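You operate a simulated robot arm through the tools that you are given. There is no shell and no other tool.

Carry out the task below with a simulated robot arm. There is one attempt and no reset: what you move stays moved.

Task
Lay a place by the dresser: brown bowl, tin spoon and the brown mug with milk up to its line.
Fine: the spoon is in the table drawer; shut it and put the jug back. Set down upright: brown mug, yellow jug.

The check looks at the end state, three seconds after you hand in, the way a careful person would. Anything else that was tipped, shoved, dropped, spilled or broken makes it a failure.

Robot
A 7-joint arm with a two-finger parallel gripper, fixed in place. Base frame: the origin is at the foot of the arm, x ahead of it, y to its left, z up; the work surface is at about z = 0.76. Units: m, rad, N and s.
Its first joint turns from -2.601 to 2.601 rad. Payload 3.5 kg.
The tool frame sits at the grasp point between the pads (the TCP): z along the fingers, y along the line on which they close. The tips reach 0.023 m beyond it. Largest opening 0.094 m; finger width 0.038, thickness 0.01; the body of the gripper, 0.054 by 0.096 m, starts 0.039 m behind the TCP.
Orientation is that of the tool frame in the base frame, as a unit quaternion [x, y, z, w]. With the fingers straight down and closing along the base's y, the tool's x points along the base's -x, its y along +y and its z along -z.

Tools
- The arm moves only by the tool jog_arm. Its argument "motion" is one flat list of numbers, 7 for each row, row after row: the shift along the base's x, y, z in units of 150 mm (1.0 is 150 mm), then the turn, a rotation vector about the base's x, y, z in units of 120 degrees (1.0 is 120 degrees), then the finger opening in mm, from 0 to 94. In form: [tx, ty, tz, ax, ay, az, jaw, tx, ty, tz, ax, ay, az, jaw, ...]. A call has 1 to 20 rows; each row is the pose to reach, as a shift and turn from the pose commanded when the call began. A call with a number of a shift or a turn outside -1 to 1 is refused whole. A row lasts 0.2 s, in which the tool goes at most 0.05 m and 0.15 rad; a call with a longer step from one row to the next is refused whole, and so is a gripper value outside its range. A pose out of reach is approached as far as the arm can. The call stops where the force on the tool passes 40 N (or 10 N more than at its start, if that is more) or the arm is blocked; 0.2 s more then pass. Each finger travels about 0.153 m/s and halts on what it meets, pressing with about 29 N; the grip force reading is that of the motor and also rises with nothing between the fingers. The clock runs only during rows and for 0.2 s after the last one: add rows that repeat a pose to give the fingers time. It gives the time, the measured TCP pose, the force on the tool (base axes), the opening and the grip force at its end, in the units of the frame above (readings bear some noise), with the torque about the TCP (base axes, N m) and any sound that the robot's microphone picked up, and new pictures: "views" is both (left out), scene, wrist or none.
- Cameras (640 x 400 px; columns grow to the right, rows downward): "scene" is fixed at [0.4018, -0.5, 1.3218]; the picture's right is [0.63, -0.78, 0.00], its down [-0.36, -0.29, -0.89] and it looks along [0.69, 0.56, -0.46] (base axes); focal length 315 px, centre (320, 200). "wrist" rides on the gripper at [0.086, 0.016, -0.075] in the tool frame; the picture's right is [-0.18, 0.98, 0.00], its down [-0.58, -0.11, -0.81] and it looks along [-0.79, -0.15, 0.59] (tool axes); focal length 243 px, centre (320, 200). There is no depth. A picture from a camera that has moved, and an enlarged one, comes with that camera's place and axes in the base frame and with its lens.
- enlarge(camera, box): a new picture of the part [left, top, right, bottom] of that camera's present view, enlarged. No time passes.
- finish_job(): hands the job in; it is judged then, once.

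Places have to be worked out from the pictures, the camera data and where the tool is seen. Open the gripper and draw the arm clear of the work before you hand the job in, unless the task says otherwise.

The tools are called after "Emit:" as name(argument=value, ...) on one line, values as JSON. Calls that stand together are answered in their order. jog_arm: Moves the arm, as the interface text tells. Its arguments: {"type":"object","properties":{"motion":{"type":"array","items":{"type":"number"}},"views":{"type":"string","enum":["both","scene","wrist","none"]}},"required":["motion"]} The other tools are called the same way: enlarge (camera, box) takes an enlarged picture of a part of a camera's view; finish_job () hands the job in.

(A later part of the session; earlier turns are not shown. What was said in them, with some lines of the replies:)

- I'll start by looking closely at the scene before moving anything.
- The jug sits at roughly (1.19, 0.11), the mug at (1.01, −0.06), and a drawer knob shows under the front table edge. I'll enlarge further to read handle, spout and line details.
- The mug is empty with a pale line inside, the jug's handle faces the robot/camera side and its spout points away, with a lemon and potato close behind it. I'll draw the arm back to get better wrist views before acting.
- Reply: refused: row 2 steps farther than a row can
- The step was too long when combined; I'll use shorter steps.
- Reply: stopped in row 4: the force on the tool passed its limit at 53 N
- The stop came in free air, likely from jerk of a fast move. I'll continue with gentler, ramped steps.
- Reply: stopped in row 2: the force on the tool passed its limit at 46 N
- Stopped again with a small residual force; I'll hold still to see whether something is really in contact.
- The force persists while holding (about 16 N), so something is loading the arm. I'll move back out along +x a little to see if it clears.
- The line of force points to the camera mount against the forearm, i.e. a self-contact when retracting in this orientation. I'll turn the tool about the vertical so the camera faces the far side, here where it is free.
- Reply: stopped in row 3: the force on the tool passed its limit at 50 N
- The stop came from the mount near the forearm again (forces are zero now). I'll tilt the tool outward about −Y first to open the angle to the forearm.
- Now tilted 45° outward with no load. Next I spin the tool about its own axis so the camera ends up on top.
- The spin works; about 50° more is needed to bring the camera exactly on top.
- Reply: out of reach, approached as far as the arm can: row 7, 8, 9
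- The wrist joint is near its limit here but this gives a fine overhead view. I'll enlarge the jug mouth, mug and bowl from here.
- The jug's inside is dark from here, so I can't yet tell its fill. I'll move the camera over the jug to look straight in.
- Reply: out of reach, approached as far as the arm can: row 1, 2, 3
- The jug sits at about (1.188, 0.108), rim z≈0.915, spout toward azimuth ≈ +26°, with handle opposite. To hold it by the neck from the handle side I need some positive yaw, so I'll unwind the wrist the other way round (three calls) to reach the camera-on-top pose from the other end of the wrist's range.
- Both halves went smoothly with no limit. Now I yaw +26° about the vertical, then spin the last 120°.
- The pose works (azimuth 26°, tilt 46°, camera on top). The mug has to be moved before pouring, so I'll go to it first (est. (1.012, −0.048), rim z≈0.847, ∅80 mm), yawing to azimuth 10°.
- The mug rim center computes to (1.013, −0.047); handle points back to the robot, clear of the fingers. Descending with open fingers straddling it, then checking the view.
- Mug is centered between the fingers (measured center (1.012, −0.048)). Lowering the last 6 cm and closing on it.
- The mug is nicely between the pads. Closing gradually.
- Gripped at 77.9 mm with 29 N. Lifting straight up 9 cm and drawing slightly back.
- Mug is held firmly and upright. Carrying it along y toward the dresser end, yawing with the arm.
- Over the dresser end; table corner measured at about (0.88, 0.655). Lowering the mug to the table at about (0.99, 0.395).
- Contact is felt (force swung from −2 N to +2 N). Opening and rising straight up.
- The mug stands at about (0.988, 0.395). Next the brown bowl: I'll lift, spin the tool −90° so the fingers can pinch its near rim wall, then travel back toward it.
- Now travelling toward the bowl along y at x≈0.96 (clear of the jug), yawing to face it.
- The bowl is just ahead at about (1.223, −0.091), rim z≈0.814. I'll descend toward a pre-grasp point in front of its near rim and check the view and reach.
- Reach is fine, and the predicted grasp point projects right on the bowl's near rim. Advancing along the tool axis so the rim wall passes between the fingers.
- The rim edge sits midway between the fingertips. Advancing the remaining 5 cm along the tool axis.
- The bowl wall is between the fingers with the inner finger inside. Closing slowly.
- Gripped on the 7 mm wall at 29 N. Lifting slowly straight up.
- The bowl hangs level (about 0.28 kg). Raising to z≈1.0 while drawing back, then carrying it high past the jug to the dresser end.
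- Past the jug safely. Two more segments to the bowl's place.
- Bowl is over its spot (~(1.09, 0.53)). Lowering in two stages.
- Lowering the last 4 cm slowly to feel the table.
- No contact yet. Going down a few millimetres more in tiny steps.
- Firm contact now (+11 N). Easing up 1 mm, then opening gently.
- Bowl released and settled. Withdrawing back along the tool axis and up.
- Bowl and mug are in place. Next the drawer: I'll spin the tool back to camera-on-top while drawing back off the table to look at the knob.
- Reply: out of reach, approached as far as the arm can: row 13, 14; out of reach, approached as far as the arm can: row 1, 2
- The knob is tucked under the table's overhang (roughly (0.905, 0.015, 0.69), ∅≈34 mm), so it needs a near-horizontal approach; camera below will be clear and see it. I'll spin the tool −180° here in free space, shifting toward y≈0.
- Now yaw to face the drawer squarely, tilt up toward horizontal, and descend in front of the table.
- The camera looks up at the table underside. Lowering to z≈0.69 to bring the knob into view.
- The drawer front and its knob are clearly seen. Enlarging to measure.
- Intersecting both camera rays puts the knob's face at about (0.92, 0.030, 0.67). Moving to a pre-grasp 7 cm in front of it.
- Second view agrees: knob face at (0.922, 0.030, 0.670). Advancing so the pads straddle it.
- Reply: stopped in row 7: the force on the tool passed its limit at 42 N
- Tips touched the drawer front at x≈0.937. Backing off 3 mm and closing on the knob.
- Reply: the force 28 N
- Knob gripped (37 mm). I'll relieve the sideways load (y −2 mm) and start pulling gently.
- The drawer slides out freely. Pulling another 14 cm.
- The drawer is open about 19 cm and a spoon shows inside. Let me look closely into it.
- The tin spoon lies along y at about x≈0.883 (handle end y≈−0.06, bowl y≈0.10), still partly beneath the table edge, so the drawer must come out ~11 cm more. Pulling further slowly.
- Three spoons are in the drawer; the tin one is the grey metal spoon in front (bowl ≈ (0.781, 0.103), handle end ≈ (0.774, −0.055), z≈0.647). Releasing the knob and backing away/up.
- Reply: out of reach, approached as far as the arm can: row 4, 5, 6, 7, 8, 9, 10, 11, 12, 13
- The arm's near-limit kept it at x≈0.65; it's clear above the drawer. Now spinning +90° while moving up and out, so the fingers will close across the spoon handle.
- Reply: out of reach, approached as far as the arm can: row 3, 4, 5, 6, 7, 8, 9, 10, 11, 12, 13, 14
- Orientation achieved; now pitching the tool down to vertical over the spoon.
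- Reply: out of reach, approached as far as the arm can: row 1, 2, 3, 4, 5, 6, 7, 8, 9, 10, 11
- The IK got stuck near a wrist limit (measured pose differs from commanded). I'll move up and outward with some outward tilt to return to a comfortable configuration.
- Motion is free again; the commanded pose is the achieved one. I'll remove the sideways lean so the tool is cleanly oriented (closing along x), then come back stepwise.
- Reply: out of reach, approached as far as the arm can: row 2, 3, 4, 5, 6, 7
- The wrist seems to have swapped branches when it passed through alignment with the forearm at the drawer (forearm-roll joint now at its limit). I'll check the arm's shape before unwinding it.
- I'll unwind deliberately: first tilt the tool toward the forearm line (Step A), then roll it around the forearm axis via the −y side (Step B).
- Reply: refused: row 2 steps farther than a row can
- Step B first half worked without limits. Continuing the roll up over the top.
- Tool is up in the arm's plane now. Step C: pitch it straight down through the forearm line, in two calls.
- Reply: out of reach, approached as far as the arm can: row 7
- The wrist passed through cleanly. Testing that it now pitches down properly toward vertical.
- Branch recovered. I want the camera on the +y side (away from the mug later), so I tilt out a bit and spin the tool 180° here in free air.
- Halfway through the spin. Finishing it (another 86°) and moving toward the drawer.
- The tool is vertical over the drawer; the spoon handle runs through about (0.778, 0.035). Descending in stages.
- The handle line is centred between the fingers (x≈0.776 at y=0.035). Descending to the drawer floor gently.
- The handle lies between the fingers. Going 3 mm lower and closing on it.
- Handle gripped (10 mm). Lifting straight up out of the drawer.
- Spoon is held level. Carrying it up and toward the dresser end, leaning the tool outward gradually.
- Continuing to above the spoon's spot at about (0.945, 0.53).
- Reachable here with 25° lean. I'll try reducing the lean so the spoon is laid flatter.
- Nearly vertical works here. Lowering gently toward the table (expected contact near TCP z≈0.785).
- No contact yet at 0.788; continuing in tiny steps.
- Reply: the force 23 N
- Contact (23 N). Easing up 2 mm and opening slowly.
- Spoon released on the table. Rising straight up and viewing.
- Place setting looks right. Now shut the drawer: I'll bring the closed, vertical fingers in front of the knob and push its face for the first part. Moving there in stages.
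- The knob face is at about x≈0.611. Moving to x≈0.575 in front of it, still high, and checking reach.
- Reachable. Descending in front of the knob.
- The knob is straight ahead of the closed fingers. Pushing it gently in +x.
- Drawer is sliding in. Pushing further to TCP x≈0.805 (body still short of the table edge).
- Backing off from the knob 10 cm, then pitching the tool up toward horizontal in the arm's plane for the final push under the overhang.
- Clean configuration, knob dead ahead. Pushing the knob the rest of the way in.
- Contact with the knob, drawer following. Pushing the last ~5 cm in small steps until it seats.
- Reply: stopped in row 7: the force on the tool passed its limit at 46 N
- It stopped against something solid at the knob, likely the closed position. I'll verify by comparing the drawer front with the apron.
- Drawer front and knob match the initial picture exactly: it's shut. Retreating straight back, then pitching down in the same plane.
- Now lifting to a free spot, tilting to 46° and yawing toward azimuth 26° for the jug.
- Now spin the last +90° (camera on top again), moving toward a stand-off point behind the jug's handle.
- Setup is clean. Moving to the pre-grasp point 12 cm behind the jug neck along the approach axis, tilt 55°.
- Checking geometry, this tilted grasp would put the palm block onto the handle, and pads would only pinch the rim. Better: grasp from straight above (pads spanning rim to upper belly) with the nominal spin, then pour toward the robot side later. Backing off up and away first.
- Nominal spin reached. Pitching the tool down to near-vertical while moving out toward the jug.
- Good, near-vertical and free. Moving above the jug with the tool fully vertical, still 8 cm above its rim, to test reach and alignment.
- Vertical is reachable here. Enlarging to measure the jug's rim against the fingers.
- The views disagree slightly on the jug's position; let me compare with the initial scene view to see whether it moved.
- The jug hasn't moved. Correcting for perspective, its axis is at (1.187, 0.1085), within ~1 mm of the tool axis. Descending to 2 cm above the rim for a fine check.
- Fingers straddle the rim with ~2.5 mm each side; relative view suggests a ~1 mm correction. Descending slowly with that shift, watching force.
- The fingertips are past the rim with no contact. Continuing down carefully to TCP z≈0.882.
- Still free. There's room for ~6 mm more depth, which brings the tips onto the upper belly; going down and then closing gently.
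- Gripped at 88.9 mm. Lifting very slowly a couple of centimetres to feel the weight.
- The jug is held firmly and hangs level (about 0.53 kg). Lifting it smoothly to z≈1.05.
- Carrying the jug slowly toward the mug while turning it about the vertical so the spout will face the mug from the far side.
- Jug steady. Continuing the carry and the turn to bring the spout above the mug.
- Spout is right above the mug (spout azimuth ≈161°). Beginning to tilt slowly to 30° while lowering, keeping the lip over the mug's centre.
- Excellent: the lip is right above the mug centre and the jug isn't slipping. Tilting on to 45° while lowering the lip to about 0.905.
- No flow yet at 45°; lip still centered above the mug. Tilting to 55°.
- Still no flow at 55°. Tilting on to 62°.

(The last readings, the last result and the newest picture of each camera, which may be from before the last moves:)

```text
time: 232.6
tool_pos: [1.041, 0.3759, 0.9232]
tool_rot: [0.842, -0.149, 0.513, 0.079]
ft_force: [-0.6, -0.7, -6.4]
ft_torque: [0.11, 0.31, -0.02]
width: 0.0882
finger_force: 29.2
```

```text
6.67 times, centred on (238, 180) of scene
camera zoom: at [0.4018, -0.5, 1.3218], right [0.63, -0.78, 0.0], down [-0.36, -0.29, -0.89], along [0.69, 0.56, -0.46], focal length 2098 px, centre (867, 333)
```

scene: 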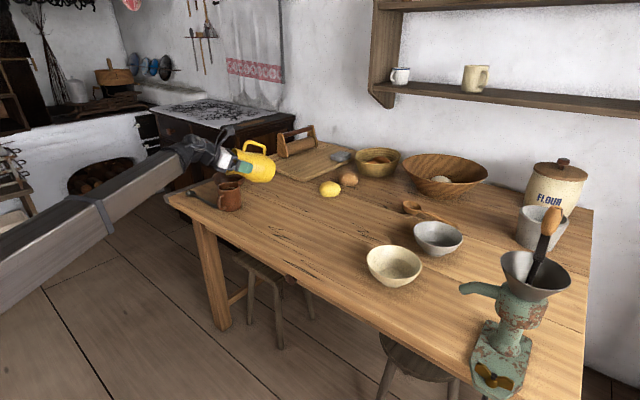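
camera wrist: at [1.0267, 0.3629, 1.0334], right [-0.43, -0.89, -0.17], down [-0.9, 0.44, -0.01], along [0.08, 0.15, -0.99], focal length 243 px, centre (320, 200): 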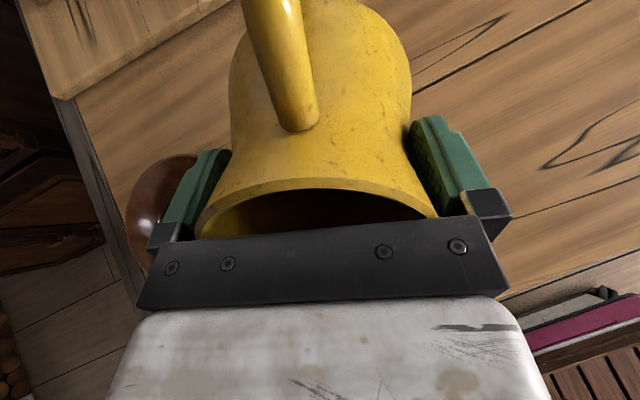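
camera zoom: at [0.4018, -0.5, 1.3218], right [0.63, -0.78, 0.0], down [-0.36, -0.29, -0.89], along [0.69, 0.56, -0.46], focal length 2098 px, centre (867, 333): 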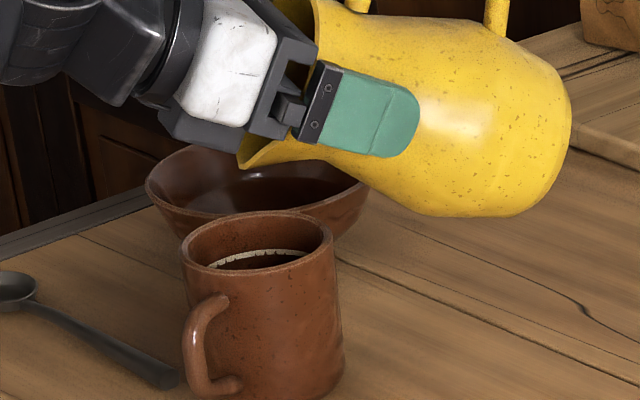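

No flow at 62° either; lip at ≈(0.988, 0.394, 0.894). Going on to 68°.

Emit:
jog_arm(motion=[-0.004, 0.001, 0.003, -0.0024, -0.007, 0, 70, -0.009, 0.003, 0.008, -0.006, -0.0173, 0, 70, -0.015, 0.005, 0.013, -0.0097, -0.0281, 0, 70, -0.02, 0.007, 0.018, -0.0134, -0.039, 0, 70, -0.023, 0.008, 0.021, -0.0149, -0.0433, 0, 70, -0.023, 0.008, 0.021, -0.0149, -0.0433, 0, 70, -0.023, 0.008, 0.021, -0.0149, -0.0433, 0, 70])

Emit:
enlarge(camera="scene", box=[190, 150, 286, 210])

```text
time: 234.2
tool_pos: [1.0363, 0.3776, 0.9263]
tool_rot: [0.816, -0.145, 0.553, 0.086]
ft_force: [-0.4, 0.3, -6.2]
ft_torque: [0.08, 0.25, 0.0]
width: 0.0885
finger_force: 28.6
camera wrist: at [0.9958, 0.3735, 1.0334], right [-0.39, -0.9, -0.19], down [-0.87, 0.43, -0.24], along [0.29, 0.07, -0.95], focal length 243 px, centre (320, 200)
```

scene: 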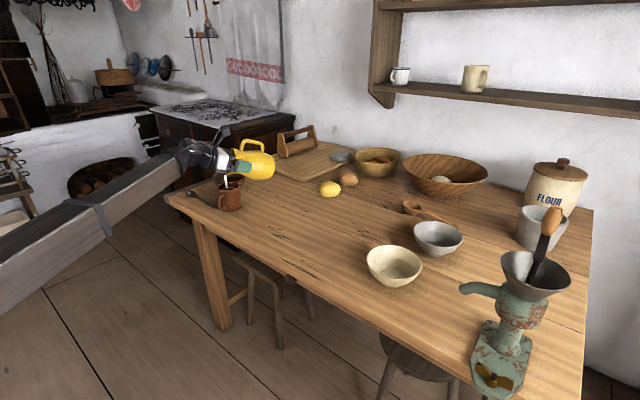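
wrist: 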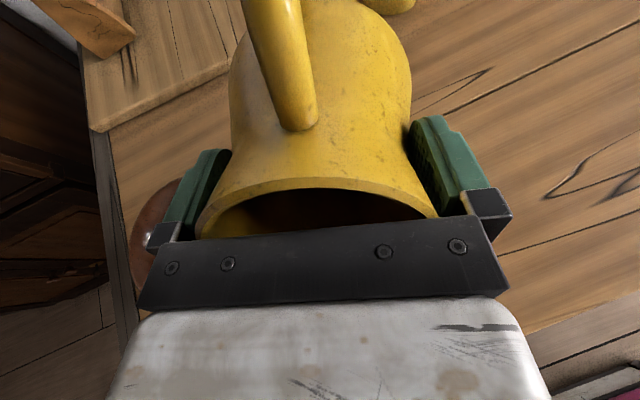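

```text
6.67 times, centred on (238, 180) of scene
camera zoom: at [0.4018, -0.5, 1.3218], right [0.63, -0.78, 0.0], down [-0.36, -0.29, -0.89], along [0.69, 0.56, -0.46], focal length 2098 px, centre (867, 333)
```

zoom: 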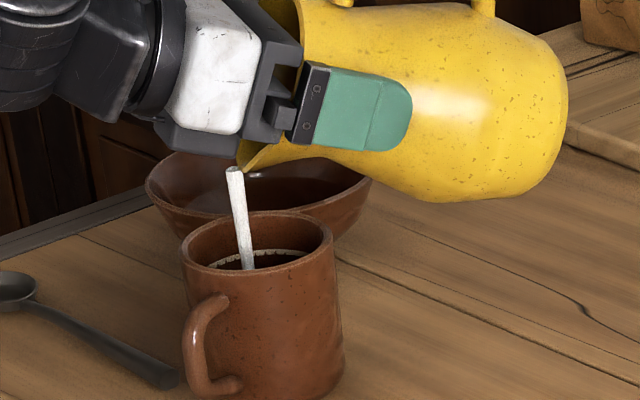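

Milk is now flowing in a thin stream into the middle of the mug. Holding this tilt and watching the level.

Emit:
jog_arm(motion=[0, 0, 0, 0, 0, 0, 70, 0, 0, 0, 0, 0, 0, 70, 0, 0, 0, 0, 0, 0, 70, 0, 0, 0, 0, 0, 0, 70], views="none")

Emit:
enlarge(camera="scene", box=[200, 160, 264, 200])

```text
time: 235.2
tool_pos: [1.0379, 0.3776, 0.9254]
tool_rot: [0.816, -0.145, 0.553, 0.086]
ft_force: [-0.2, 0.4, -5.9]
ft_torque: [0.09, 0.3, -0.02]
width: 0.0886
finger_force: 28.9
```

```text
10.00 times, centred on (232, 180) of scene
camera zoom: at [0.4018, -0.5, 1.3218], right [0.63, -0.78, 0.0], down [-0.36, -0.29, -0.89], along [0.69, 0.56, -0.46], focal length 3146 px, centre (1200, 400)
```

zoom: 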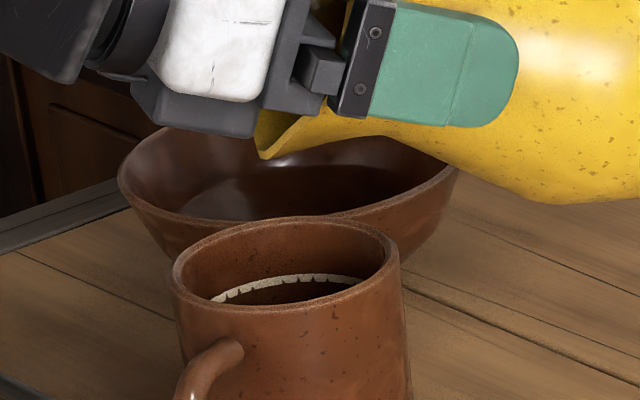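

The flow stopped by itself once the jug's level fell to the lip, so pouring is well controlled by tilt. Tilting 3° more and holding.

Emit:
jog_arm(motion=[0.004, -0.001, 0.005, -0.002, -0.006, 0, 70, 0.009, -0.003, 0.012, -0.005, -0.0146, 0, 70, 0.0127, -0.004, 0.018, -0.0081, -0.0236, 0, 70, 0.0127, -0.004, 0.018, -0.0081, -0.0236, 0, 70, 0.0127, -0.004, 0.018, -0.0081, -0.0236, 0, 70], views="none")

Emit:
enlarge(camera="scene", box=[200, 160, 264, 200])

```text
time: 236.4
tool_pos: [1.0395, 0.3767, 0.9292]
tool_rot: [0.801, -0.142, 0.575, 0.089]
ft_force: [0.0, 0.1, -7.1]
ft_torque: [0.08, 0.29, -0.01]
width: 0.0886
finger_force: 29.3
```

```text
10.00 times, centred on (232, 180) of scene
camera zoom: at [0.4018, -0.5, 1.3218], right [0.63, -0.78, 0.0], down [-0.36, -0.29, -0.89], along [0.69, 0.56, -0.46], focal length 3146 px, centre (1200, 400)
```

zoom: 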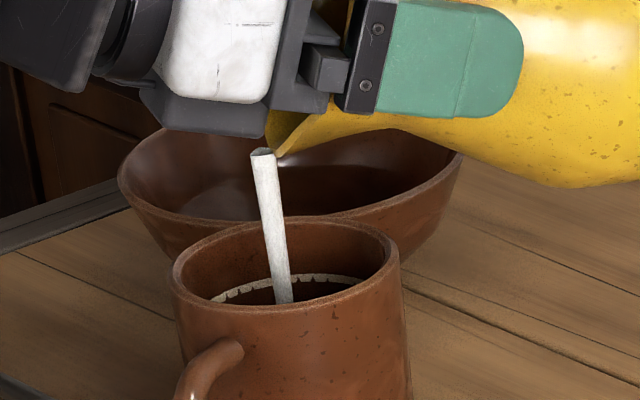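

Emit:
jog_arm(motion=[0, 0, 0, 0, 0, 0, 70, 0, 0, 0, 0, 0, 0, 70, 0, 0, 0, 0, 0, 0, 70, 0, 0, 0, 0, 0, 0, 70], views="wrist")

Emit:
enlarge(camera="scene", box=[200, 160, 264, 200])

```text
time: 237.4
tool_pos: [1.04, 0.3761, 0.9281]
tool_rot: [0.801, -0.143, 0.574, 0.09]
ft_force: [0.9, 0.1, -6.4]
ft_torque: [0.1, 0.34, -0.01]
width: 0.0884
finger_force: 28.8
camera wrist: at [0.9923, 0.3744, 1.0341], right [-0.38, -0.9, -0.19], down [-0.86, 0.42, -0.29], along [0.34, 0.06, -0.94], focal length 243 px, centre (320, 200)
```

wrist: 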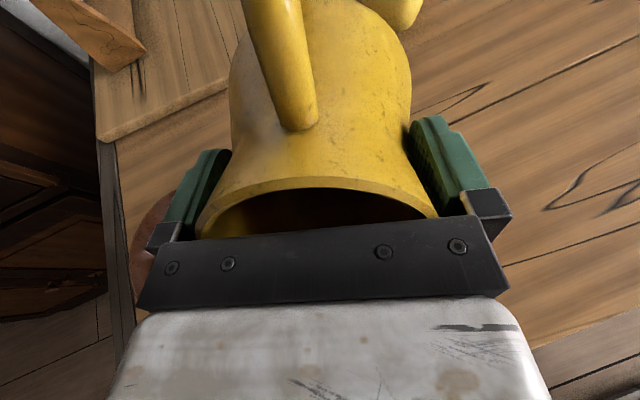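

```text
10.00 times, centred on (232, 180) of scene
camera zoom: at [0.4018, -0.5, 1.3218], right [0.63, -0.78, 0.0], down [-0.36, -0.29, -0.89], along [0.69, 0.56, -0.46], focal length 3146 px, centre (1200, 400)
```

zoom: 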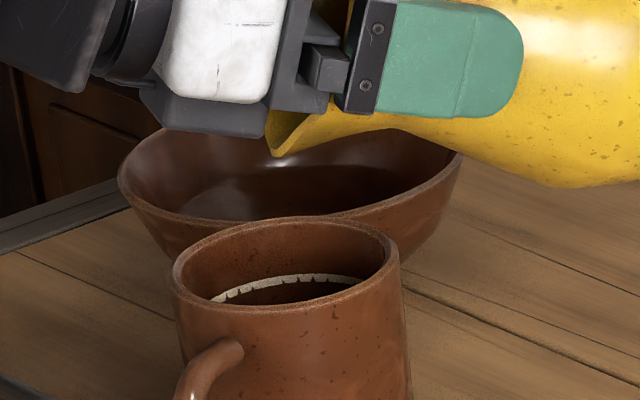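

Stopped again. Next 3° (74°), with a hold.

Emit:
jog_arm(motion=[-0.005, 0.0015, 0.005, -0.0025, -0.0073, 0, 70, -0.01, 0.003, 0.011, -0.0053, -0.0155, 0, 70, -0.0147, 0.0047, 0.0167, -0.0081, -0.0236, 0, 70, -0.0147, 0.0047, 0.0167, -0.0081, -0.0236, 0, 70, -0.0147, 0.0047, 0.0167, -0.0081, -0.0236, 0, 70, -0.0147, 0.0047, 0.0167, -0.0081, -0.0236, 0, 70, -0.0147, 0.0047, 0.0167, -0.0081, -0.0236, 0, 70, -0.0147, 0.0047, 0.0167, -0.0081, -0.0236, 0, 70], views="none")

Emit:
enlarge(camera="scene", box=[200, 160, 264, 200])

```text
time: 239.2
tool_pos: [1.0372, 0.3781, 0.932]
tool_rot: [0.786, -0.139, 0.595, 0.092]
ft_force: [0.4, -0.6, -6.4]
ft_torque: [0.1, 0.3, -0.02]
width: 0.0884
finger_force: 29.0
```

```text
10.00 times, centred on (232, 180) of scene
camera zoom: at [0.4018, -0.5, 1.3218], right [0.63, -0.78, 0.0], down [-0.36, -0.29, -0.89], along [0.69, 0.56, -0.46], focal length 3146 px, centre (1200, 400)
```

zoom: 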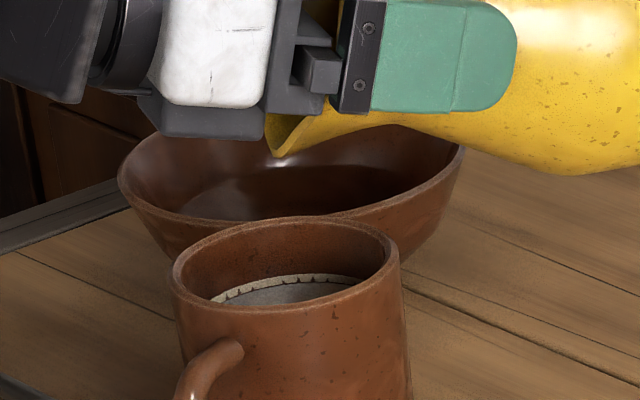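

Milk is now visible in the mug near the line. Zooming in closely.

Emit:
enlarge(camera="scene", box=[214, 178, 246, 198])

```text
16.00 times, centred on (230, 188) of scene
camera zoom: at [0.4018, -0.5, 1.3218], right [0.63, -0.78, 0.0], down [-0.36, -0.29, -0.89], along [0.69, 0.56, -0.46], focal length 5034 px, centre (1760, 392)
```

zoom: 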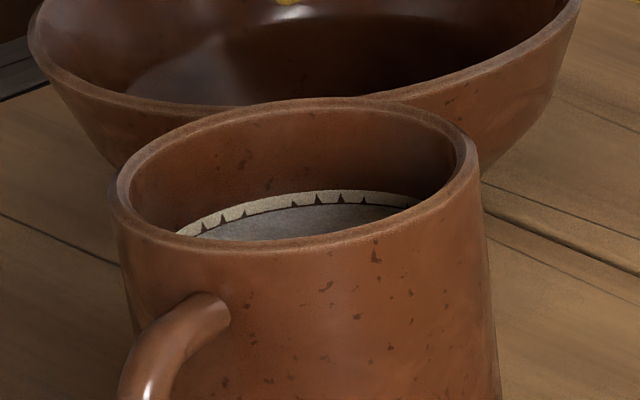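

The milk has reached the bottom edge of the line. A tiny extra half-degree should bring it onto the line.

Emit:
jog_arm(motion=[-0.0012, 0.0004, 0.0014, -0.0007, -0.002, 0, 70, -0.0025, 0.0008, 0.0028, -0.0014, -0.0039, 0, 70, -0.0025, 0.0008, 0.0028, -0.0014, -0.0039, 0, 70, -0.0025, 0.0008, 0.0028, -0.0014, -0.0039, 0, 70, -0.0025, 0.0008, 0.0028, -0.0014, -0.0039, 0, 70], views="none")

Emit:
enlarge(camera="scene", box=[214, 178, 246, 198])

Emit:
enlarge(camera="scene", box=[200, 160, 264, 200])

```text
time: 240.4
tool_pos: [1.0362, 0.3784, 0.9311]
tool_rot: [0.784, -0.139, 0.598, 0.093]
ft_force: [1.0, -0.7, -6.1]
ft_torque: [0.13, 0.28, 0.04]
width: 0.0885
finger_force: 29.6
```

```text
16.00 times, centred on (230, 188) of scene
camera zoom: at [0.4018, -0.5, 1.3218], right [0.63, -0.78, 0.0], down [-0.36, -0.29, -0.89], along [0.69, 0.56, -0.46], focal length 5034 px, centre (1760, 392)
```

zoom: 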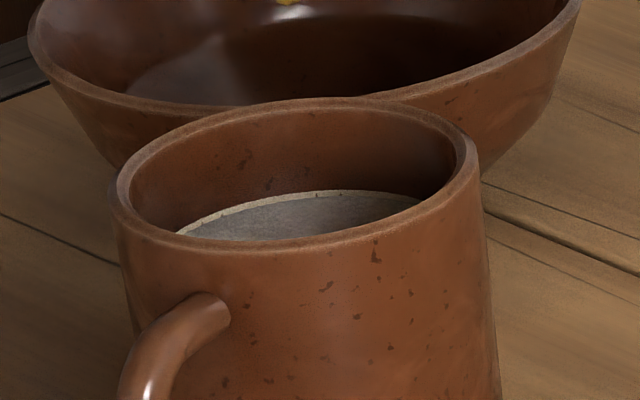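

```text
10.00 times, centred on (232, 180) of scene
camera zoom: at [0.4018, -0.5, 1.3218], right [0.63, -0.78, 0.0], down [-0.36, -0.29, -0.89], along [0.69, 0.56, -0.46], focal length 3146 px, centre (1200, 400)
```

zoom: 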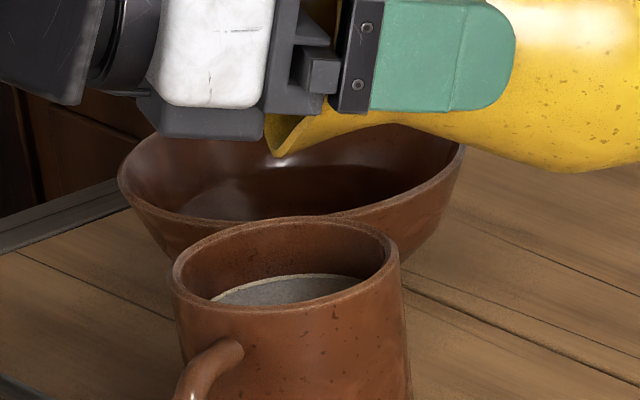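

The milk now sits right on the line and the flow has stopped. Tilting the jug back slowly.

Emit:
jog_arm(motion=[0.006, -0.002, 0.004, 0.0048, 0.0139, 0, 70, 0.016, -0.005, 0.008, 0.0128, 0.0372, 0, 70, 0.027, -0.009, 0.012, 0.0216, 0.0627, 0, 70, 0.038, -0.013, 0.015, 0.0304, 0.0883, 0, 70, 0.049, -0.017, 0.018, 0.0392, 0.1139, 0, 70, 0.06, -0.02, 0.02, 0.048, 0.1394, 0, 70, 0.071, -0.024, 0.022, 0.0568, 0.165, 0, 70, 0.082, -0.028, 0.024, 0.0656, 0.1906, 0, 70, 0.092, -0.031, 0.025, 0.0744, 0.2161, 0, 70, 0.099, -0.034, 0.025, 0.08, 0.2324, 0, 70, 0.099, -0.034, 0.025, 0.08, 0.2324, 0, 70])

Emit:
enlarge(camera="scene", box=[190, 120, 318, 200])

```text
time: 242.8
tool_pos: [1.0517, 0.3722, 0.9344]
tool_rot: [0.91, -0.162, 0.378, 0.059]
ft_force: [-0.1, -0.3, -5.8]
ft_torque: [0.11, 0.21, 0.03]
width: 0.0883
finger_force: 29.1
camera wrist: at [1.0526, 0.3539, 1.0487], right [-0.45, -0.88, -0.15], down [-0.89, 0.43, 0.16], along [-0.08, 0.2, -0.98], focal length 243 px, centre (320, 200)
```

scene: 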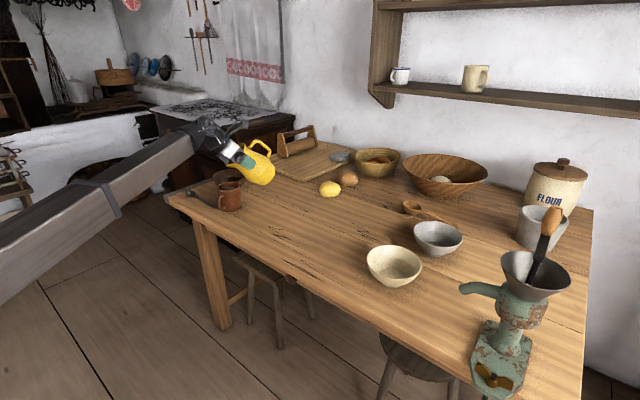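
wrist: 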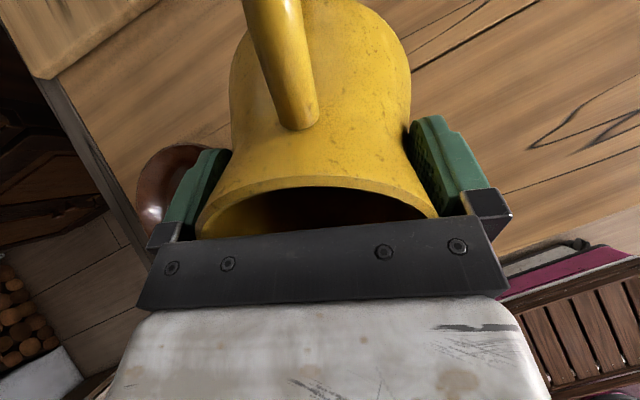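

```text
5.00 times, centred on (254, 160) of scene
camera zoom: at [0.4018, -0.5, 1.3218], right [0.63, -0.78, 0.0], down [-0.36, -0.29, -0.89], along [0.69, 0.56, -0.46], focal length 1573 px, centre (650, 400)
```

zoom: 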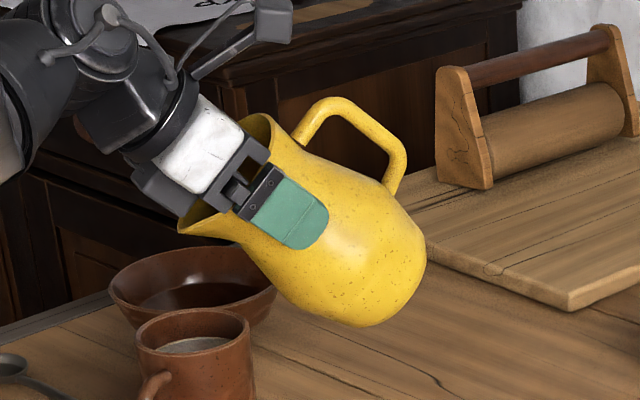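

Milk is safely in the mug and the stream is off. Bringing the jug fully upright while rising.

Emit:
jog_arm(motion=[-0.001, 0, 0.03, 0.003, 0.0086, 0, 70, -0.003, 0.001, 0.08, 0.0087, 0.0252, 0, 70, -0.006, 0.002, 0.14, 0.0163, 0.0473, 0, 70, -0.009, 0.003, 0.2, 0.0244, 0.0709, 0, 70, -0.012, 0.004, 0.26, 0.0326, 0.0946, 0, 70, -0.016, 0.005, 0.32, 0.0407, 0.1182, 0, 70, -0.02, 0.007, 0.38, 0.0488, 0.1418, 0, 70, -0.024, 0.008, 0.44, 0.057, 0.1655, 0, 70, -0.028, 0.01, 0.5, 0.0651, 0.1891, 0, 70, -0.032, 0.011, 0.55, 0.0733, 0.2128, 0, 70, -0.036, 0.013, 0.6, 0.0814, 0.2364, 0, 70, -0.039, 0.014, 0.64, 0.0895, 0.26, 0, 70, -0.042, 0.015, 0.68, 0.0977, 0.2837, 0, 70, -0.044, 0.016, 0.71, 0.1058, 0.3073, 0, 70, -0.046, 0.017, 0.74, 0.114, 0.331, 0, 70, -0.047, 0.017, 0.756, 0.1197, 0.3475, 0, 70, -0.047, 0.017, 0.756, 0.1221, 0.3546, 0, 70, -0.047, 0.017, 0.756, 0.1221, 0.3546, 0, 70])

Emit:
enlarge(camera="scene", box=[170, 100, 330, 220])

```text
time: 246.6
tool_pos: [1.0447, 0.3749, 1.0492]
tool_rot: [0.985, -0.175, 0.0, -0.001]
ft_force: [-0.2, 0.6, -5.8]
ft_torque: [0.02, 0.03, -0.02]
width: 0.0881
finger_force: 28.5
camera wrist: at [1.1192, 0.331, 1.1229], right [-0.51, -0.86, 0.0], down [-0.51, 0.3, 0.81], along [-0.69, 0.41, -0.59], focal length 243 px, centre (320, 200)
```

scene: 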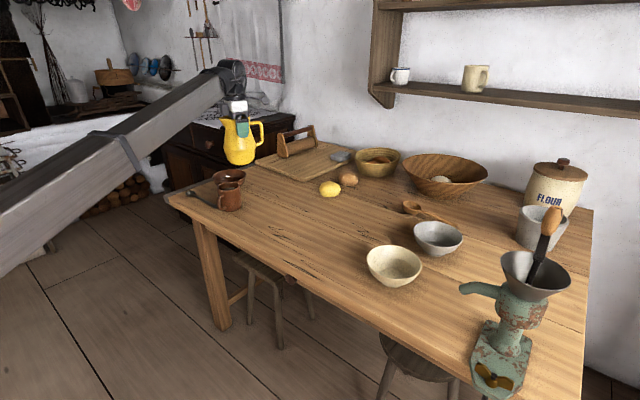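
wrist: 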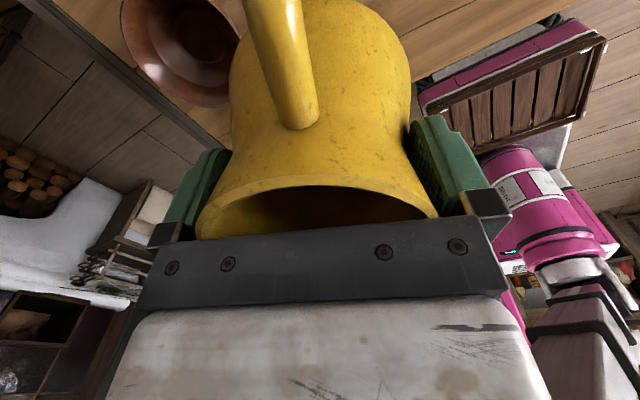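

```text
3.33 times, centred on (250, 160) of scene
camera zoom: at [0.4018, -0.5, 1.3218], right [0.63, -0.78, 0.0], down [-0.36, -0.29, -0.89], along [0.69, 0.56, -0.46], focal length 1049 px, centre (553, 333)
```

zoom: 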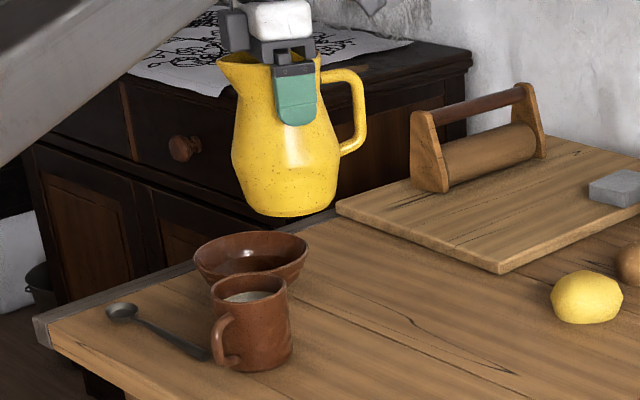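

Jug upright and steady. Returning it along the same path, turning it back.

Emit:
jog_arm(motion=[0.01, -0.01, 0, 0, 0, -0.01, 70, 0.03, -0.04, 0, 0, 0, -0.03, 70, 0.07, -0.09, 0, 0, 0, -0.06, 70, 0.11, -0.15, 0, 0, 0, -0.1, 70, 0.15, -0.21, 0, 0, 0, -0.14, 70, 0.2, -0.28, 0, 0, 0, -0.18, 70, 0.25, -0.35, 0, 0, 0, -0.22, 70, 0.3, -0.42, 0, 0, 0, -0.26, 70, 0.34, -0.49, 0, 0, 0, -0.3, 70, 0.39, -0.56, 0, 0, 0, -0.34, 70, 0.44, -0.63, 0, 0, 0, -0.38, 70, 0.48, -0.7, 0, 0, 0, -0.42, 70, 0.53, -0.77, 0, 0, 0, -0.46, 70, 0.57, -0.83, 0, 0, 0, -0.5, 70, 0.6, -0.87, 0, 0, 0, -0.53, 70, 0.617, -0.9, 0, 0, 0, -0.55, 70, 0.617, -0.905, 0, 0, 0, -0.555, 70], views="none")

Emit:
jog_arm(motion=[0.005, -0.01, 0, 0, 0, -0.01, 70, 0.02, -0.04, 0, 0, 0, -0.03, 70, 0.04, -0.09, 0, 0, 0, -0.06, 70, 0.06, -0.15, 0, 0, 0, -0.1, 70, 0.08, -0.21, 0, 0, 0, -0.14, 70, 0.1, -0.27, 0, 0, 0, -0.18, 70, 0.13, -0.33, 0, 0, 0, -0.22, 70, 0.15, -0.4, 0, 0, 0, -0.26, 70, 0.17, -0.46, 0, 0, 0, -0.3, 70, 0.2, -0.53, 0, 0, 0, -0.34, 70, 0.22, -0.6, 0, 0, 0, -0.38, 70, 0.25, -0.67, 0, 0, 0, -0.42, 70, 0.28, -0.74, 0, 0, 0, -0.46, 70, 0.3, -0.8, 0, 0, 0, -0.5, 70, 0.32, -0.85, 0, 0, 0, -0.53, 70, 0.333, -0.87, 0, 0, 0, -0.55, 70, 0.333, -0.871, 0, 0, 0, -0.555, 70])

Emit:
enlarge(camera="scene", box=[270, 110, 398, 190])

```text
time: 250.2
tool_pos: [1.137, 0.2392, 1.0482]
tool_rot: [0.727, -0.687, 0.001, 0.0]
ft_force: [-0.1, -0.6, -6.8]
ft_torque: [0.01, 0.01, 0.0]
width: 0.0881
finger_force: 29.1
```

```text
time: 253.8
tool_pos: [1.1865, 0.1087, 1.049]
tool_rot: [-0.229, 0.973, -0.001, -0.001]
ft_force: [0.4, -0.4, -6.2]
ft_torque: [0.0, -0.07, 0.01]
width: 0.0878
finger_force: 28.9
camera wrist: at [1.1018, 0.0852, 1.1232], right [-0.27, 0.96, 0.0], down [0.57, 0.16, 0.81], along [0.78, 0.22, -0.59], focal length 243 px, centre (320, 200)
```

scene: 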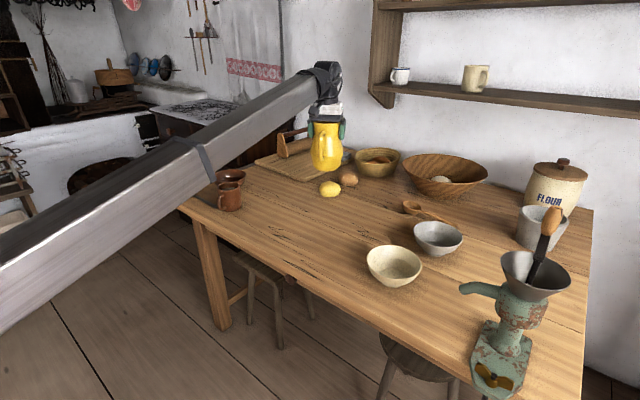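
wrist: 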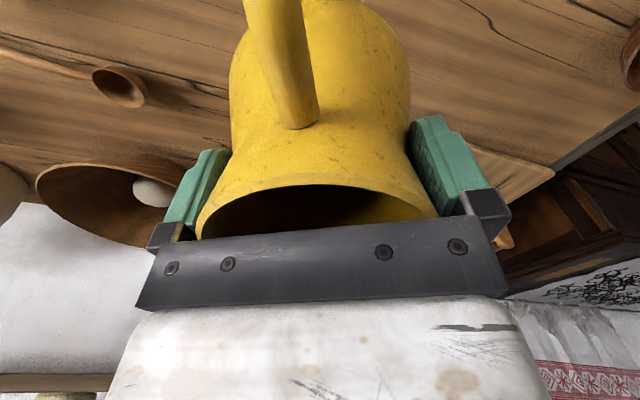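

```text
5.00 times, centred on (334, 150) of scene
camera zoom: at [0.4018, -0.5, 1.3218], right [0.63, -0.78, 0.0], down [-0.36, -0.29, -0.89], along [0.69, 0.56, -0.46], focal length 1573 px, centre (250, 450)
```

zoom: 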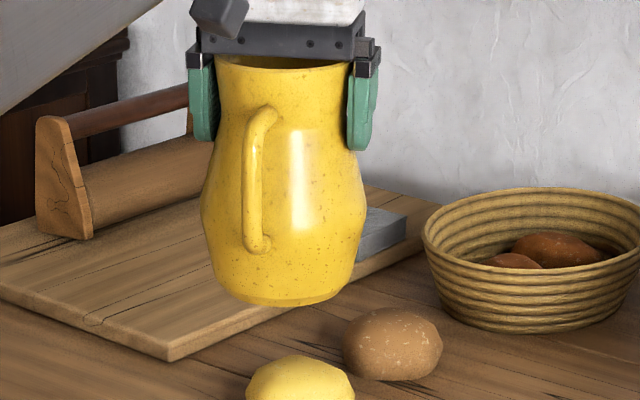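

Back over its original spot. Lowering the jug gently.

Emit:
jog_arm(motion=[0, 0, -0.02, 0, 0, 0, 70, 0, 0, -0.06, 0, 0, 0, 70, 0, 0, -0.13, 0, 0, 0, 70, 0, 0, -0.22, 0, 0, 0, 70, 0, 0, -0.32, 0, 0, 0, 70, 0, 0, -0.42, 0, 0, 0, 70, 0, 0, -0.52, 0, 0, 0, 70, 0, 0, -0.62, 0, 0, 0, 70, 0, 0, -0.72, 0, 0, 0, 70, 0, 0, -0.82, 0, 0, 0, 70, 0, 0, -0.9, 0, 0, 0, 70, 0, 0, -0.96, 0, 0, 0, 70, 0, 0, -1.0, 0, 0, 0, 70, 0, 0, -1.0, 0, 0, 0, 70])

Emit:
enlarge(camera="scene", box=[270, 140, 398, 220])

```text
time: 256.8
tool_pos: [1.1868, 0.1081, 0.8988]
tool_rot: [-0.23, 0.973, -0.001, 0.0]
ft_force: [0.2, 0.6, -6.1]
ft_torque: [-0.02, -0.03, 0.0]
width: 0.0877
finger_force: 29.5
camera wrist: at [1.1016, 0.0854, 0.9727], right [-0.28, 0.96, 0.0], down [0.57, 0.16, 0.81], along [0.78, 0.22, -0.59], focal length 243 px, centre (320, 200)
```

scene: 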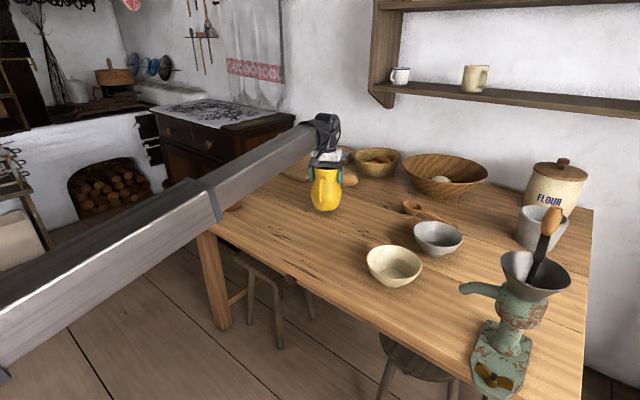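
wrist: 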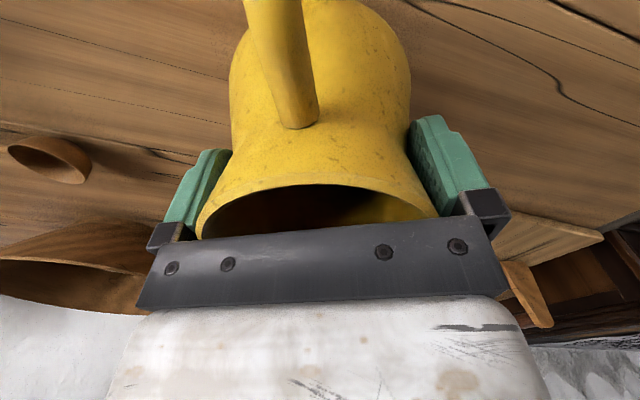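

```text
5.00 times, centred on (334, 180) of scene
camera zoom: at [0.4018, -0.5, 1.3218], right [0.63, -0.78, 0.0], down [-0.36, -0.29, -0.89], along [0.69, 0.56, -0.46], focal length 1573 px, centre (250, 300)
```

zoom: 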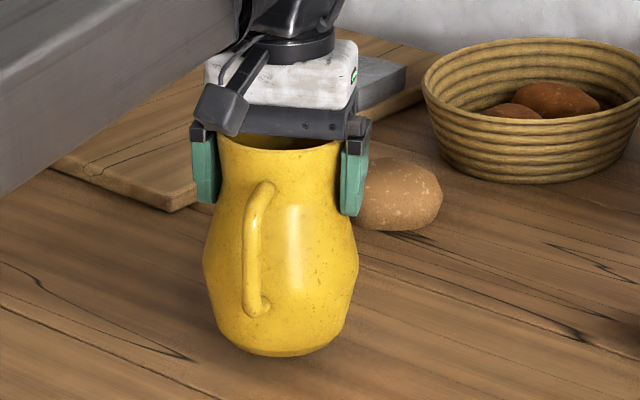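

Nearly down (base about 1.7 cm above the table). Easing down in small steps to feel contact.

Emit:
jog_arm(motion=[0, 0, -0.02, 0, 0, 0, 70, 0, 0, -0.04, 0, 0, 0, 70, 0, 0, -0.06, 0, 0, 0, 70, 0, 0, -0.08, 0, 0, 0, 70, 0, 0, -0.093, 0, 0, 0, 70, 0, 0, -0.1, 0, 0, 0, 70, 0, 0, -0.1, 0, 0, 0, 70], views="none")

```text
time: 258.4
tool_pos: [1.1873, 0.109, 0.8833]
tool_rot: [-0.23, 0.973, -0.001, 0.0]
ft_force: [-0.5, -0.6, -5.4]
ft_torque: [0.01, -0.02, -0.04]
width: 0.0878
finger_force: 29.0
```

Emit:
jog_arm(motion=[0, 0, -0.006, 0, 0, 0, 70, 0, 0, -0.012, 0, 0, 0, 70, 0, 0, -0.012, 0, 0, 0, 70], views="none")

```text
time: 259.2
tool_pos: [1.1871, 0.109, 0.8816]
tool_rot: [-0.23, 0.973, -0.001, 0.0]
ft_force: [0.7, -0.1, -6.7]
ft_torque: [0.03, -0.04, -0.01]
width: 0.0877
finger_force: 28.5
```

Emit:
jog_arm(motion=[0, 0, -0.006, 0, 0, 0, 70, 0, 0, -0.012, 0, 0, 0, 70, 0, 0, -0.012, 0, 0, 0, 70], views="none")

```text
time: 260.0
tool_pos: [1.1879, 0.1086, 0.8808]
tool_rot: [-0.23, 0.973, -0.001, 0.0]
ft_force: [0.0, 1.0, 3.0]
ft_torque: [-0.13, 0.24, -0.01]
width: 0.0878
finger_force: 29.3
```

Contact made (force now +3 N, weight on the table). Opening the fingers slowly.

Emit:
jog_arm(motion=[0, 0, 0, 0, 0, 0, 87, 0, 0, 0, 0, 0, 0, 88, 0, 0, 0, 0, 0, 0, 89, 0, 0, 0, 0, 0, 0, 91, 0, 0, 0, 0, 0, 0, 94, 0, 0, 0, 0, 0, 0, 94, 0, 0, 0, 0, 0, 0, 94])

Emit:
enlarge(camera="scene", box=[270, 140, 398, 220])

```text
time: 261.6
tool_pos: [1.1871, 0.1085, 0.8813]
tool_rot: [-0.23, 0.973, 0.0, 0.0]
ft_force: [0.1, 0.2, 0.3]
ft_torque: [0.01, 0.04, 0.04]
width: 0.094
finger_force: 0.1
camera wrist: at [1.1015, 0.0852, 0.9547], right [-0.28, 0.96, 0.0], down [0.57, 0.16, 0.81], along [0.78, 0.22, -0.59], focal length 243 px, centre (320, 200)
```

scene: 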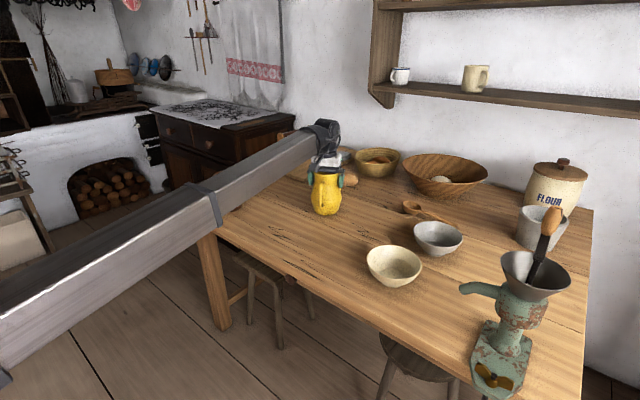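
wrist: 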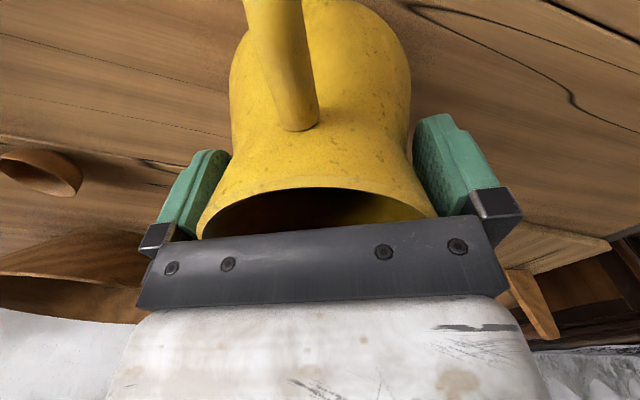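

```text
5.00 times, centred on (334, 180) of scene
camera zoom: at [0.4018, -0.5, 1.3218], right [0.63, -0.78, 0.0], down [-0.36, -0.29, -0.89], along [0.69, 0.56, -0.46], focal length 1573 px, centre (250, 300)
```

zoom: 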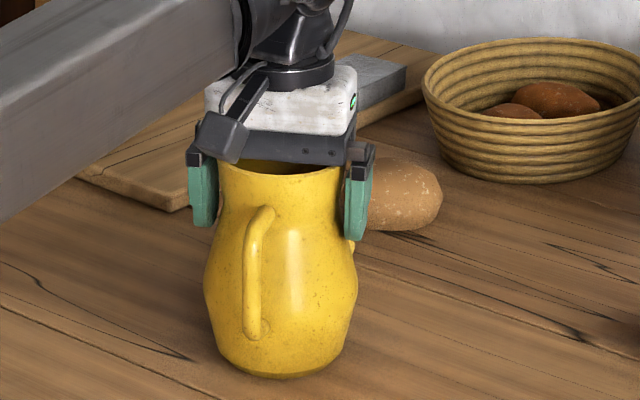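

Jug stands free. Withdrawing straight up slowly.

Emit:
jog_arm(motion=[0, 0, 0.02, 0, 0, 0, 94, 0, 0, 0.06, 0, 0, 0, 94, 0, 0, 0.12, 0, 0, 0, 94, 0, 0, 0.19, 0, 0, 0, 94, 0, 0, 0.27, 0, 0, 0, 94, 0, 0, 0.36, 0, 0, 0, 94, 0, 0, 0.46, 0, 0, 0, 94, 0, 0, 0.58, 0, 0, 0, 94, 0, 0, 0.72, 0, 0, 0, 94, 0, 0, 0.86, 0, 0, 0, 94, 0, 0, 0.96, 0, 0, 0, 94, 0, 0, 1.0, 0, 0, 0, 94])

Emit:
enlarge(camera="scene", box=[300, 155, 380, 205])

Emit:
enlarge(camera="scene", box=[160, 150, 288, 230])

```text
time: 264.2
tool_pos: [1.187, 0.11, 1.0296]
tool_rot: [-0.229, 0.973, -0.001, 0.0]
ft_force: [-0.4, -0.1, 0.8]
ft_torque: [-0.03, -0.02, 0.02]
width: 0.094
finger_force: 0.1
camera wrist: at [1.1015, 0.0856, 1.1052], right [-0.28, 0.96, 0.0], down [0.57, 0.16, 0.81], along [0.78, 0.22, -0.59], focal length 243 px, centre (320, 200)
```

scene: 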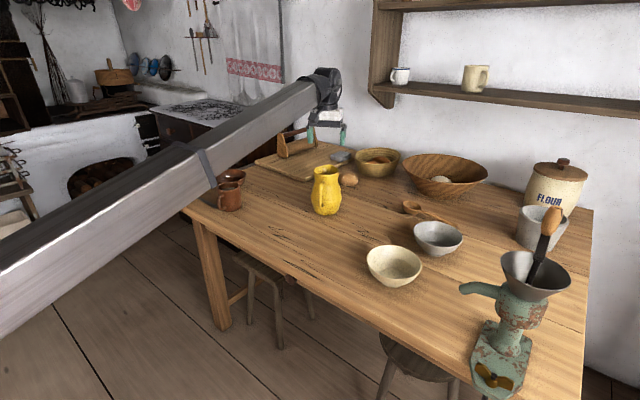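
wrist: 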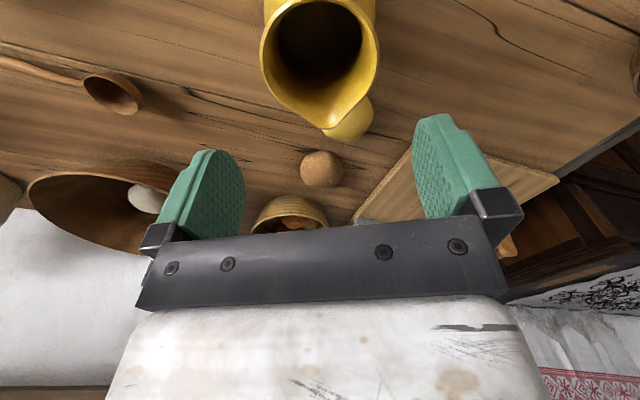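

```text
8.00 times, centred on (340, 180) of scene
camera zoom: at [0.4018, -0.5, 1.3218], right [0.63, -0.78, 0.0], down [-0.36, -0.29, -0.89], along [0.69, 0.56, -0.46], focal length 2517 px, centre (160, 360)
```

zoom: 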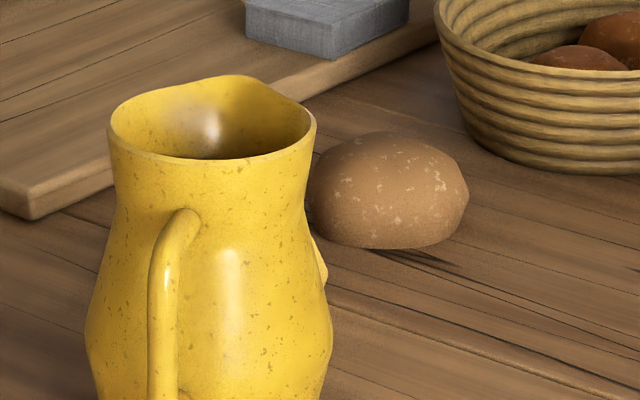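

```text
5.00 times, centred on (224, 190) of scene
camera zoom: at [0.4018, -0.5, 1.3218], right [0.63, -0.78, 0.0], down [-0.36, -0.29, -0.89], along [0.69, 0.56, -0.46], focal length 1573 px, centre (800, 250)
```

zoom: 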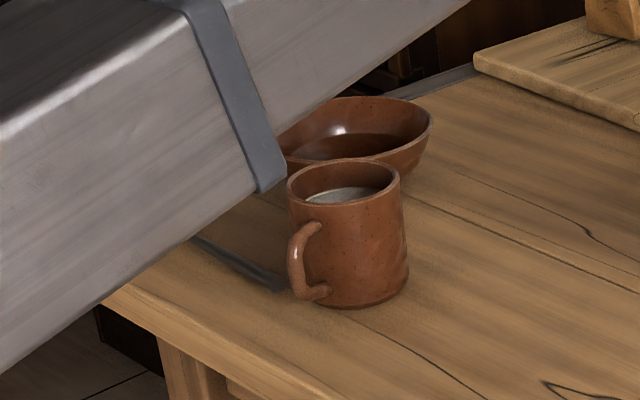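

The jug is back exactly where it stood, and mug, bowl and spoon are in place. Drawing the arm up, tilting outward, and back clear of the table.

Emit:
jog_arm(motion=[0, 0, 0.06, 0.005, -0.01, 0, 94, -0.02, 0, 0.18, 0.025, -0.05, 0, 94, -0.08, 0, 0.32, 0.05, -0.1, 0, 94, -0.18, -0.02, 0.46, 0.075, -0.15, 0, 94, -0.3, -0.06, 0.58, 0.1, -0.2, 0, 94, -0.44, -0.1, 0.66, 0.125, -0.25, 0, 94, -0.58, -0.14, 0.7, 0.149, -0.298, 0, 94, -0.72, -0.18, 0.7, 0.149, -0.298, 0, 94, -0.86, -0.22, 0.7, 0.149, -0.298, 0, 94, -0.96, -0.25, 0.7, 0.149, -0.298, 0, 94, -1.0, -0.26, 0.7, 0.149, -0.298, 0, 94], views="none")

Emit:
jog_arm(motion=[-0.04, -0.01, 0, 0, 0, 0, 94, -0.16, -0.05, 0, 0, 0, 0, 94, -0.34, -0.1, 0, 0, 0, 0, 94, -0.54, -0.16, 0, 0, 0, 0, 94, -0.74, -0.22, 0, 0, 0, 0, 94, -0.9, -0.27, 0, 0, 0, 0, 94, -0.98, -0.3, 0, 0, 0, 0, 94, -1.0, -0.3, 0, 0, 0, 0, 94])

```text
time: 266.6
tool_pos: [1.0363, 0.0699, 1.1347]
tool_rot: [-0.215, 0.915, 0.077, 0.333]
ft_force: [-0.4, -0.5, 0.4]
ft_torque: [0.02, 0.04, -0.05]
width: 0.094
finger_force: 0.0
```

```text
time: 268.4
tool_pos: [0.8861, 0.0257, 1.1362]
tool_rot: [-0.215, 0.915, 0.078, 0.334]
ft_force: [0.0, 0.1, 0.4]
ft_torque: [-0.01, -0.01, 0.0]
width: 0.0939
finger_force: 0.1
camera wrist: at [0.7765, -0.0111, 1.1368], right [-0.31, 0.94, 0.12], down [-0.02, -0.13, 0.99], along [0.95, 0.31, 0.06], focal length 243 px, centre (320, 200)
```

scene: 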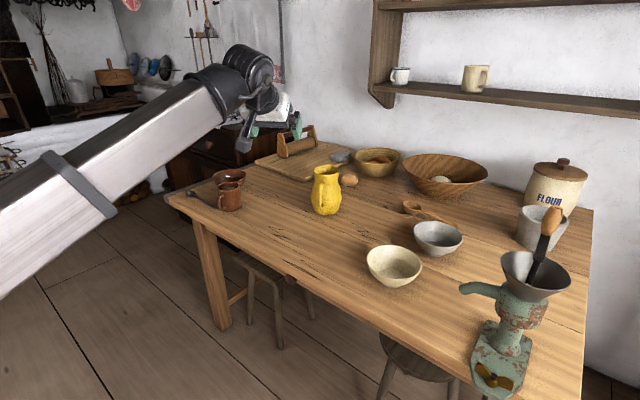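
wrist: 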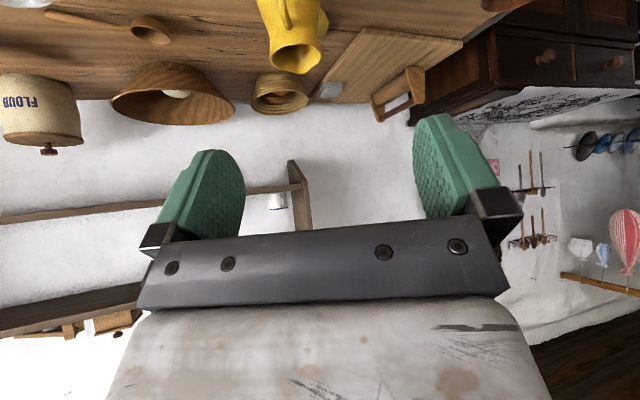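

Arm is clear. A last careful check of the table and place setting before handing in.

Emit:
enlarge(camera="scene", box=[160, 150, 288, 230])

Emit:
enlarge(camera="scene", box=[280, 150, 480, 290])

Emit:
enlarge(camera="scene", box=[214, 178, 246, 198])

Emit:
enlarge(camera="scene", box=[220, 240, 380, 340])

```text
5.00 times, centred on (224, 190) of scene
camera zoom: at [0.4018, -0.5, 1.3218], right [0.63, -0.78, 0.0], down [-0.36, -0.29, -0.89], along [0.69, 0.56, -0.46], focal length 1573 px, centre (800, 250)
```

zoom: 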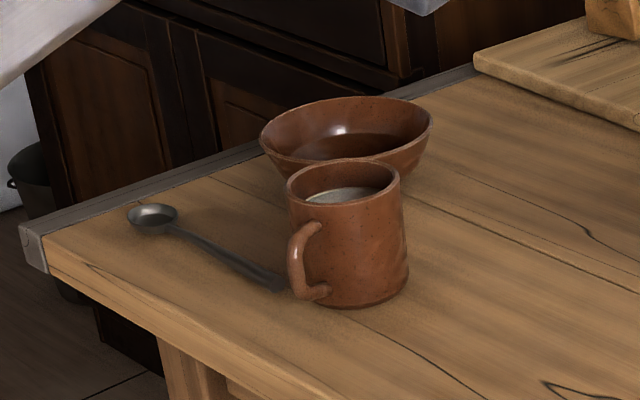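

```text
2.86 times, centred on (380, 220) of scene
camera zoom: at [0.4018, -0.5, 1.3218], right [0.63, -0.78, 0.0], down [-0.36, -0.29, -0.89], along [0.69, 0.56, -0.46], focal length 899 px, centre (149, 143)
```

zoom: 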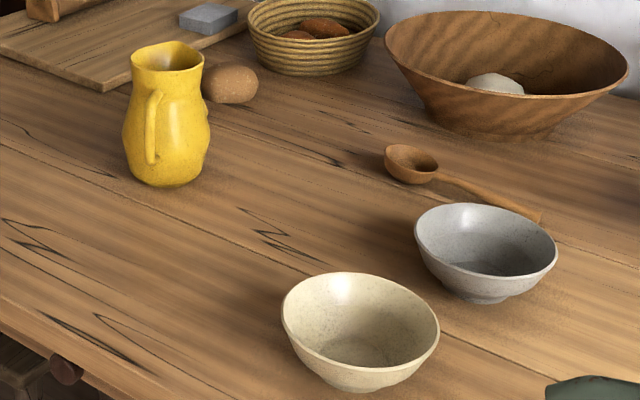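

```text
16.00 times, centred on (230, 188) of scene
camera zoom: at [0.4018, -0.5, 1.3218], right [0.63, -0.78, 0.0], down [-0.36, -0.29, -0.89], along [0.69, 0.56, -0.46], focal length 5034 px, centre (1760, 392)
```

zoom: 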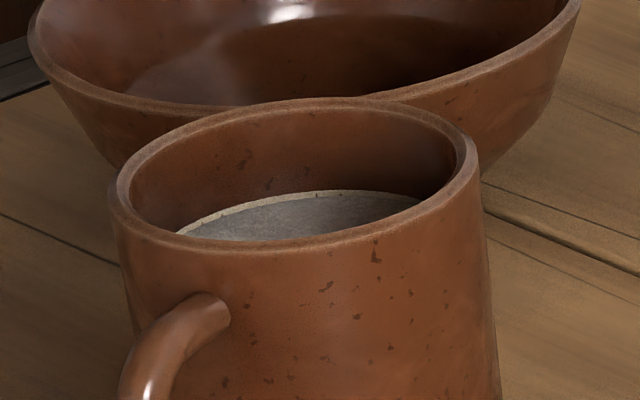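

```text
4.00 times, centred on (300, 290) of scene
camera zoom: at [0.4018, -0.5, 1.3218], right [0.63, -0.78, 0.0], down [-0.36, -0.29, -0.89], along [0.69, 0.56, -0.46], focal length 1259 px, centre (400, -160)
```

zoom: 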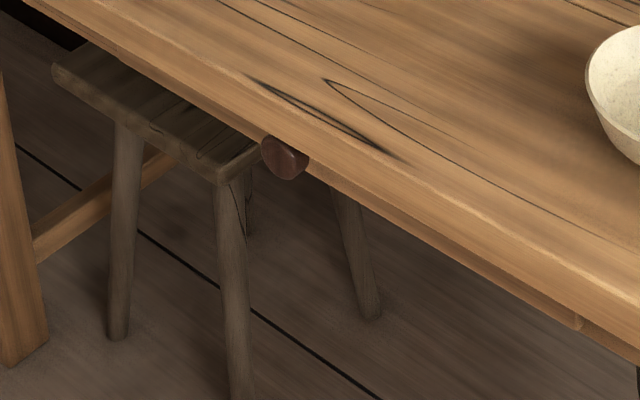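

The brown bowl, tin spoon and mug of milk (level on its line) stand at the dresser end. The drawer is shut, the jug is back where it was, nothing else has moved, and the gripper is open and clear. Handing in.

Emit:
finish_job()

```text
The job is handed in.
```

The place is laid at the dresser end of the table and the job is handed in; I haven't seen the judge's result.

- **Place setting:** The brown bowl, the tin spoon and the brown mug are on the table near the dresser. The mug stands upright, with milk up to its line.
- **Drawer:** Shut. It held three spoons; I took the grey metal one as the tin spoon and left the two wooden ones.
- **Jug:** Back on its original spot, upright; I could see no difference from the first picture.
- **Everything else:** In the last pictures nothing else had moved and I saw no spills. The gripper is open and the arm is clear of the table.
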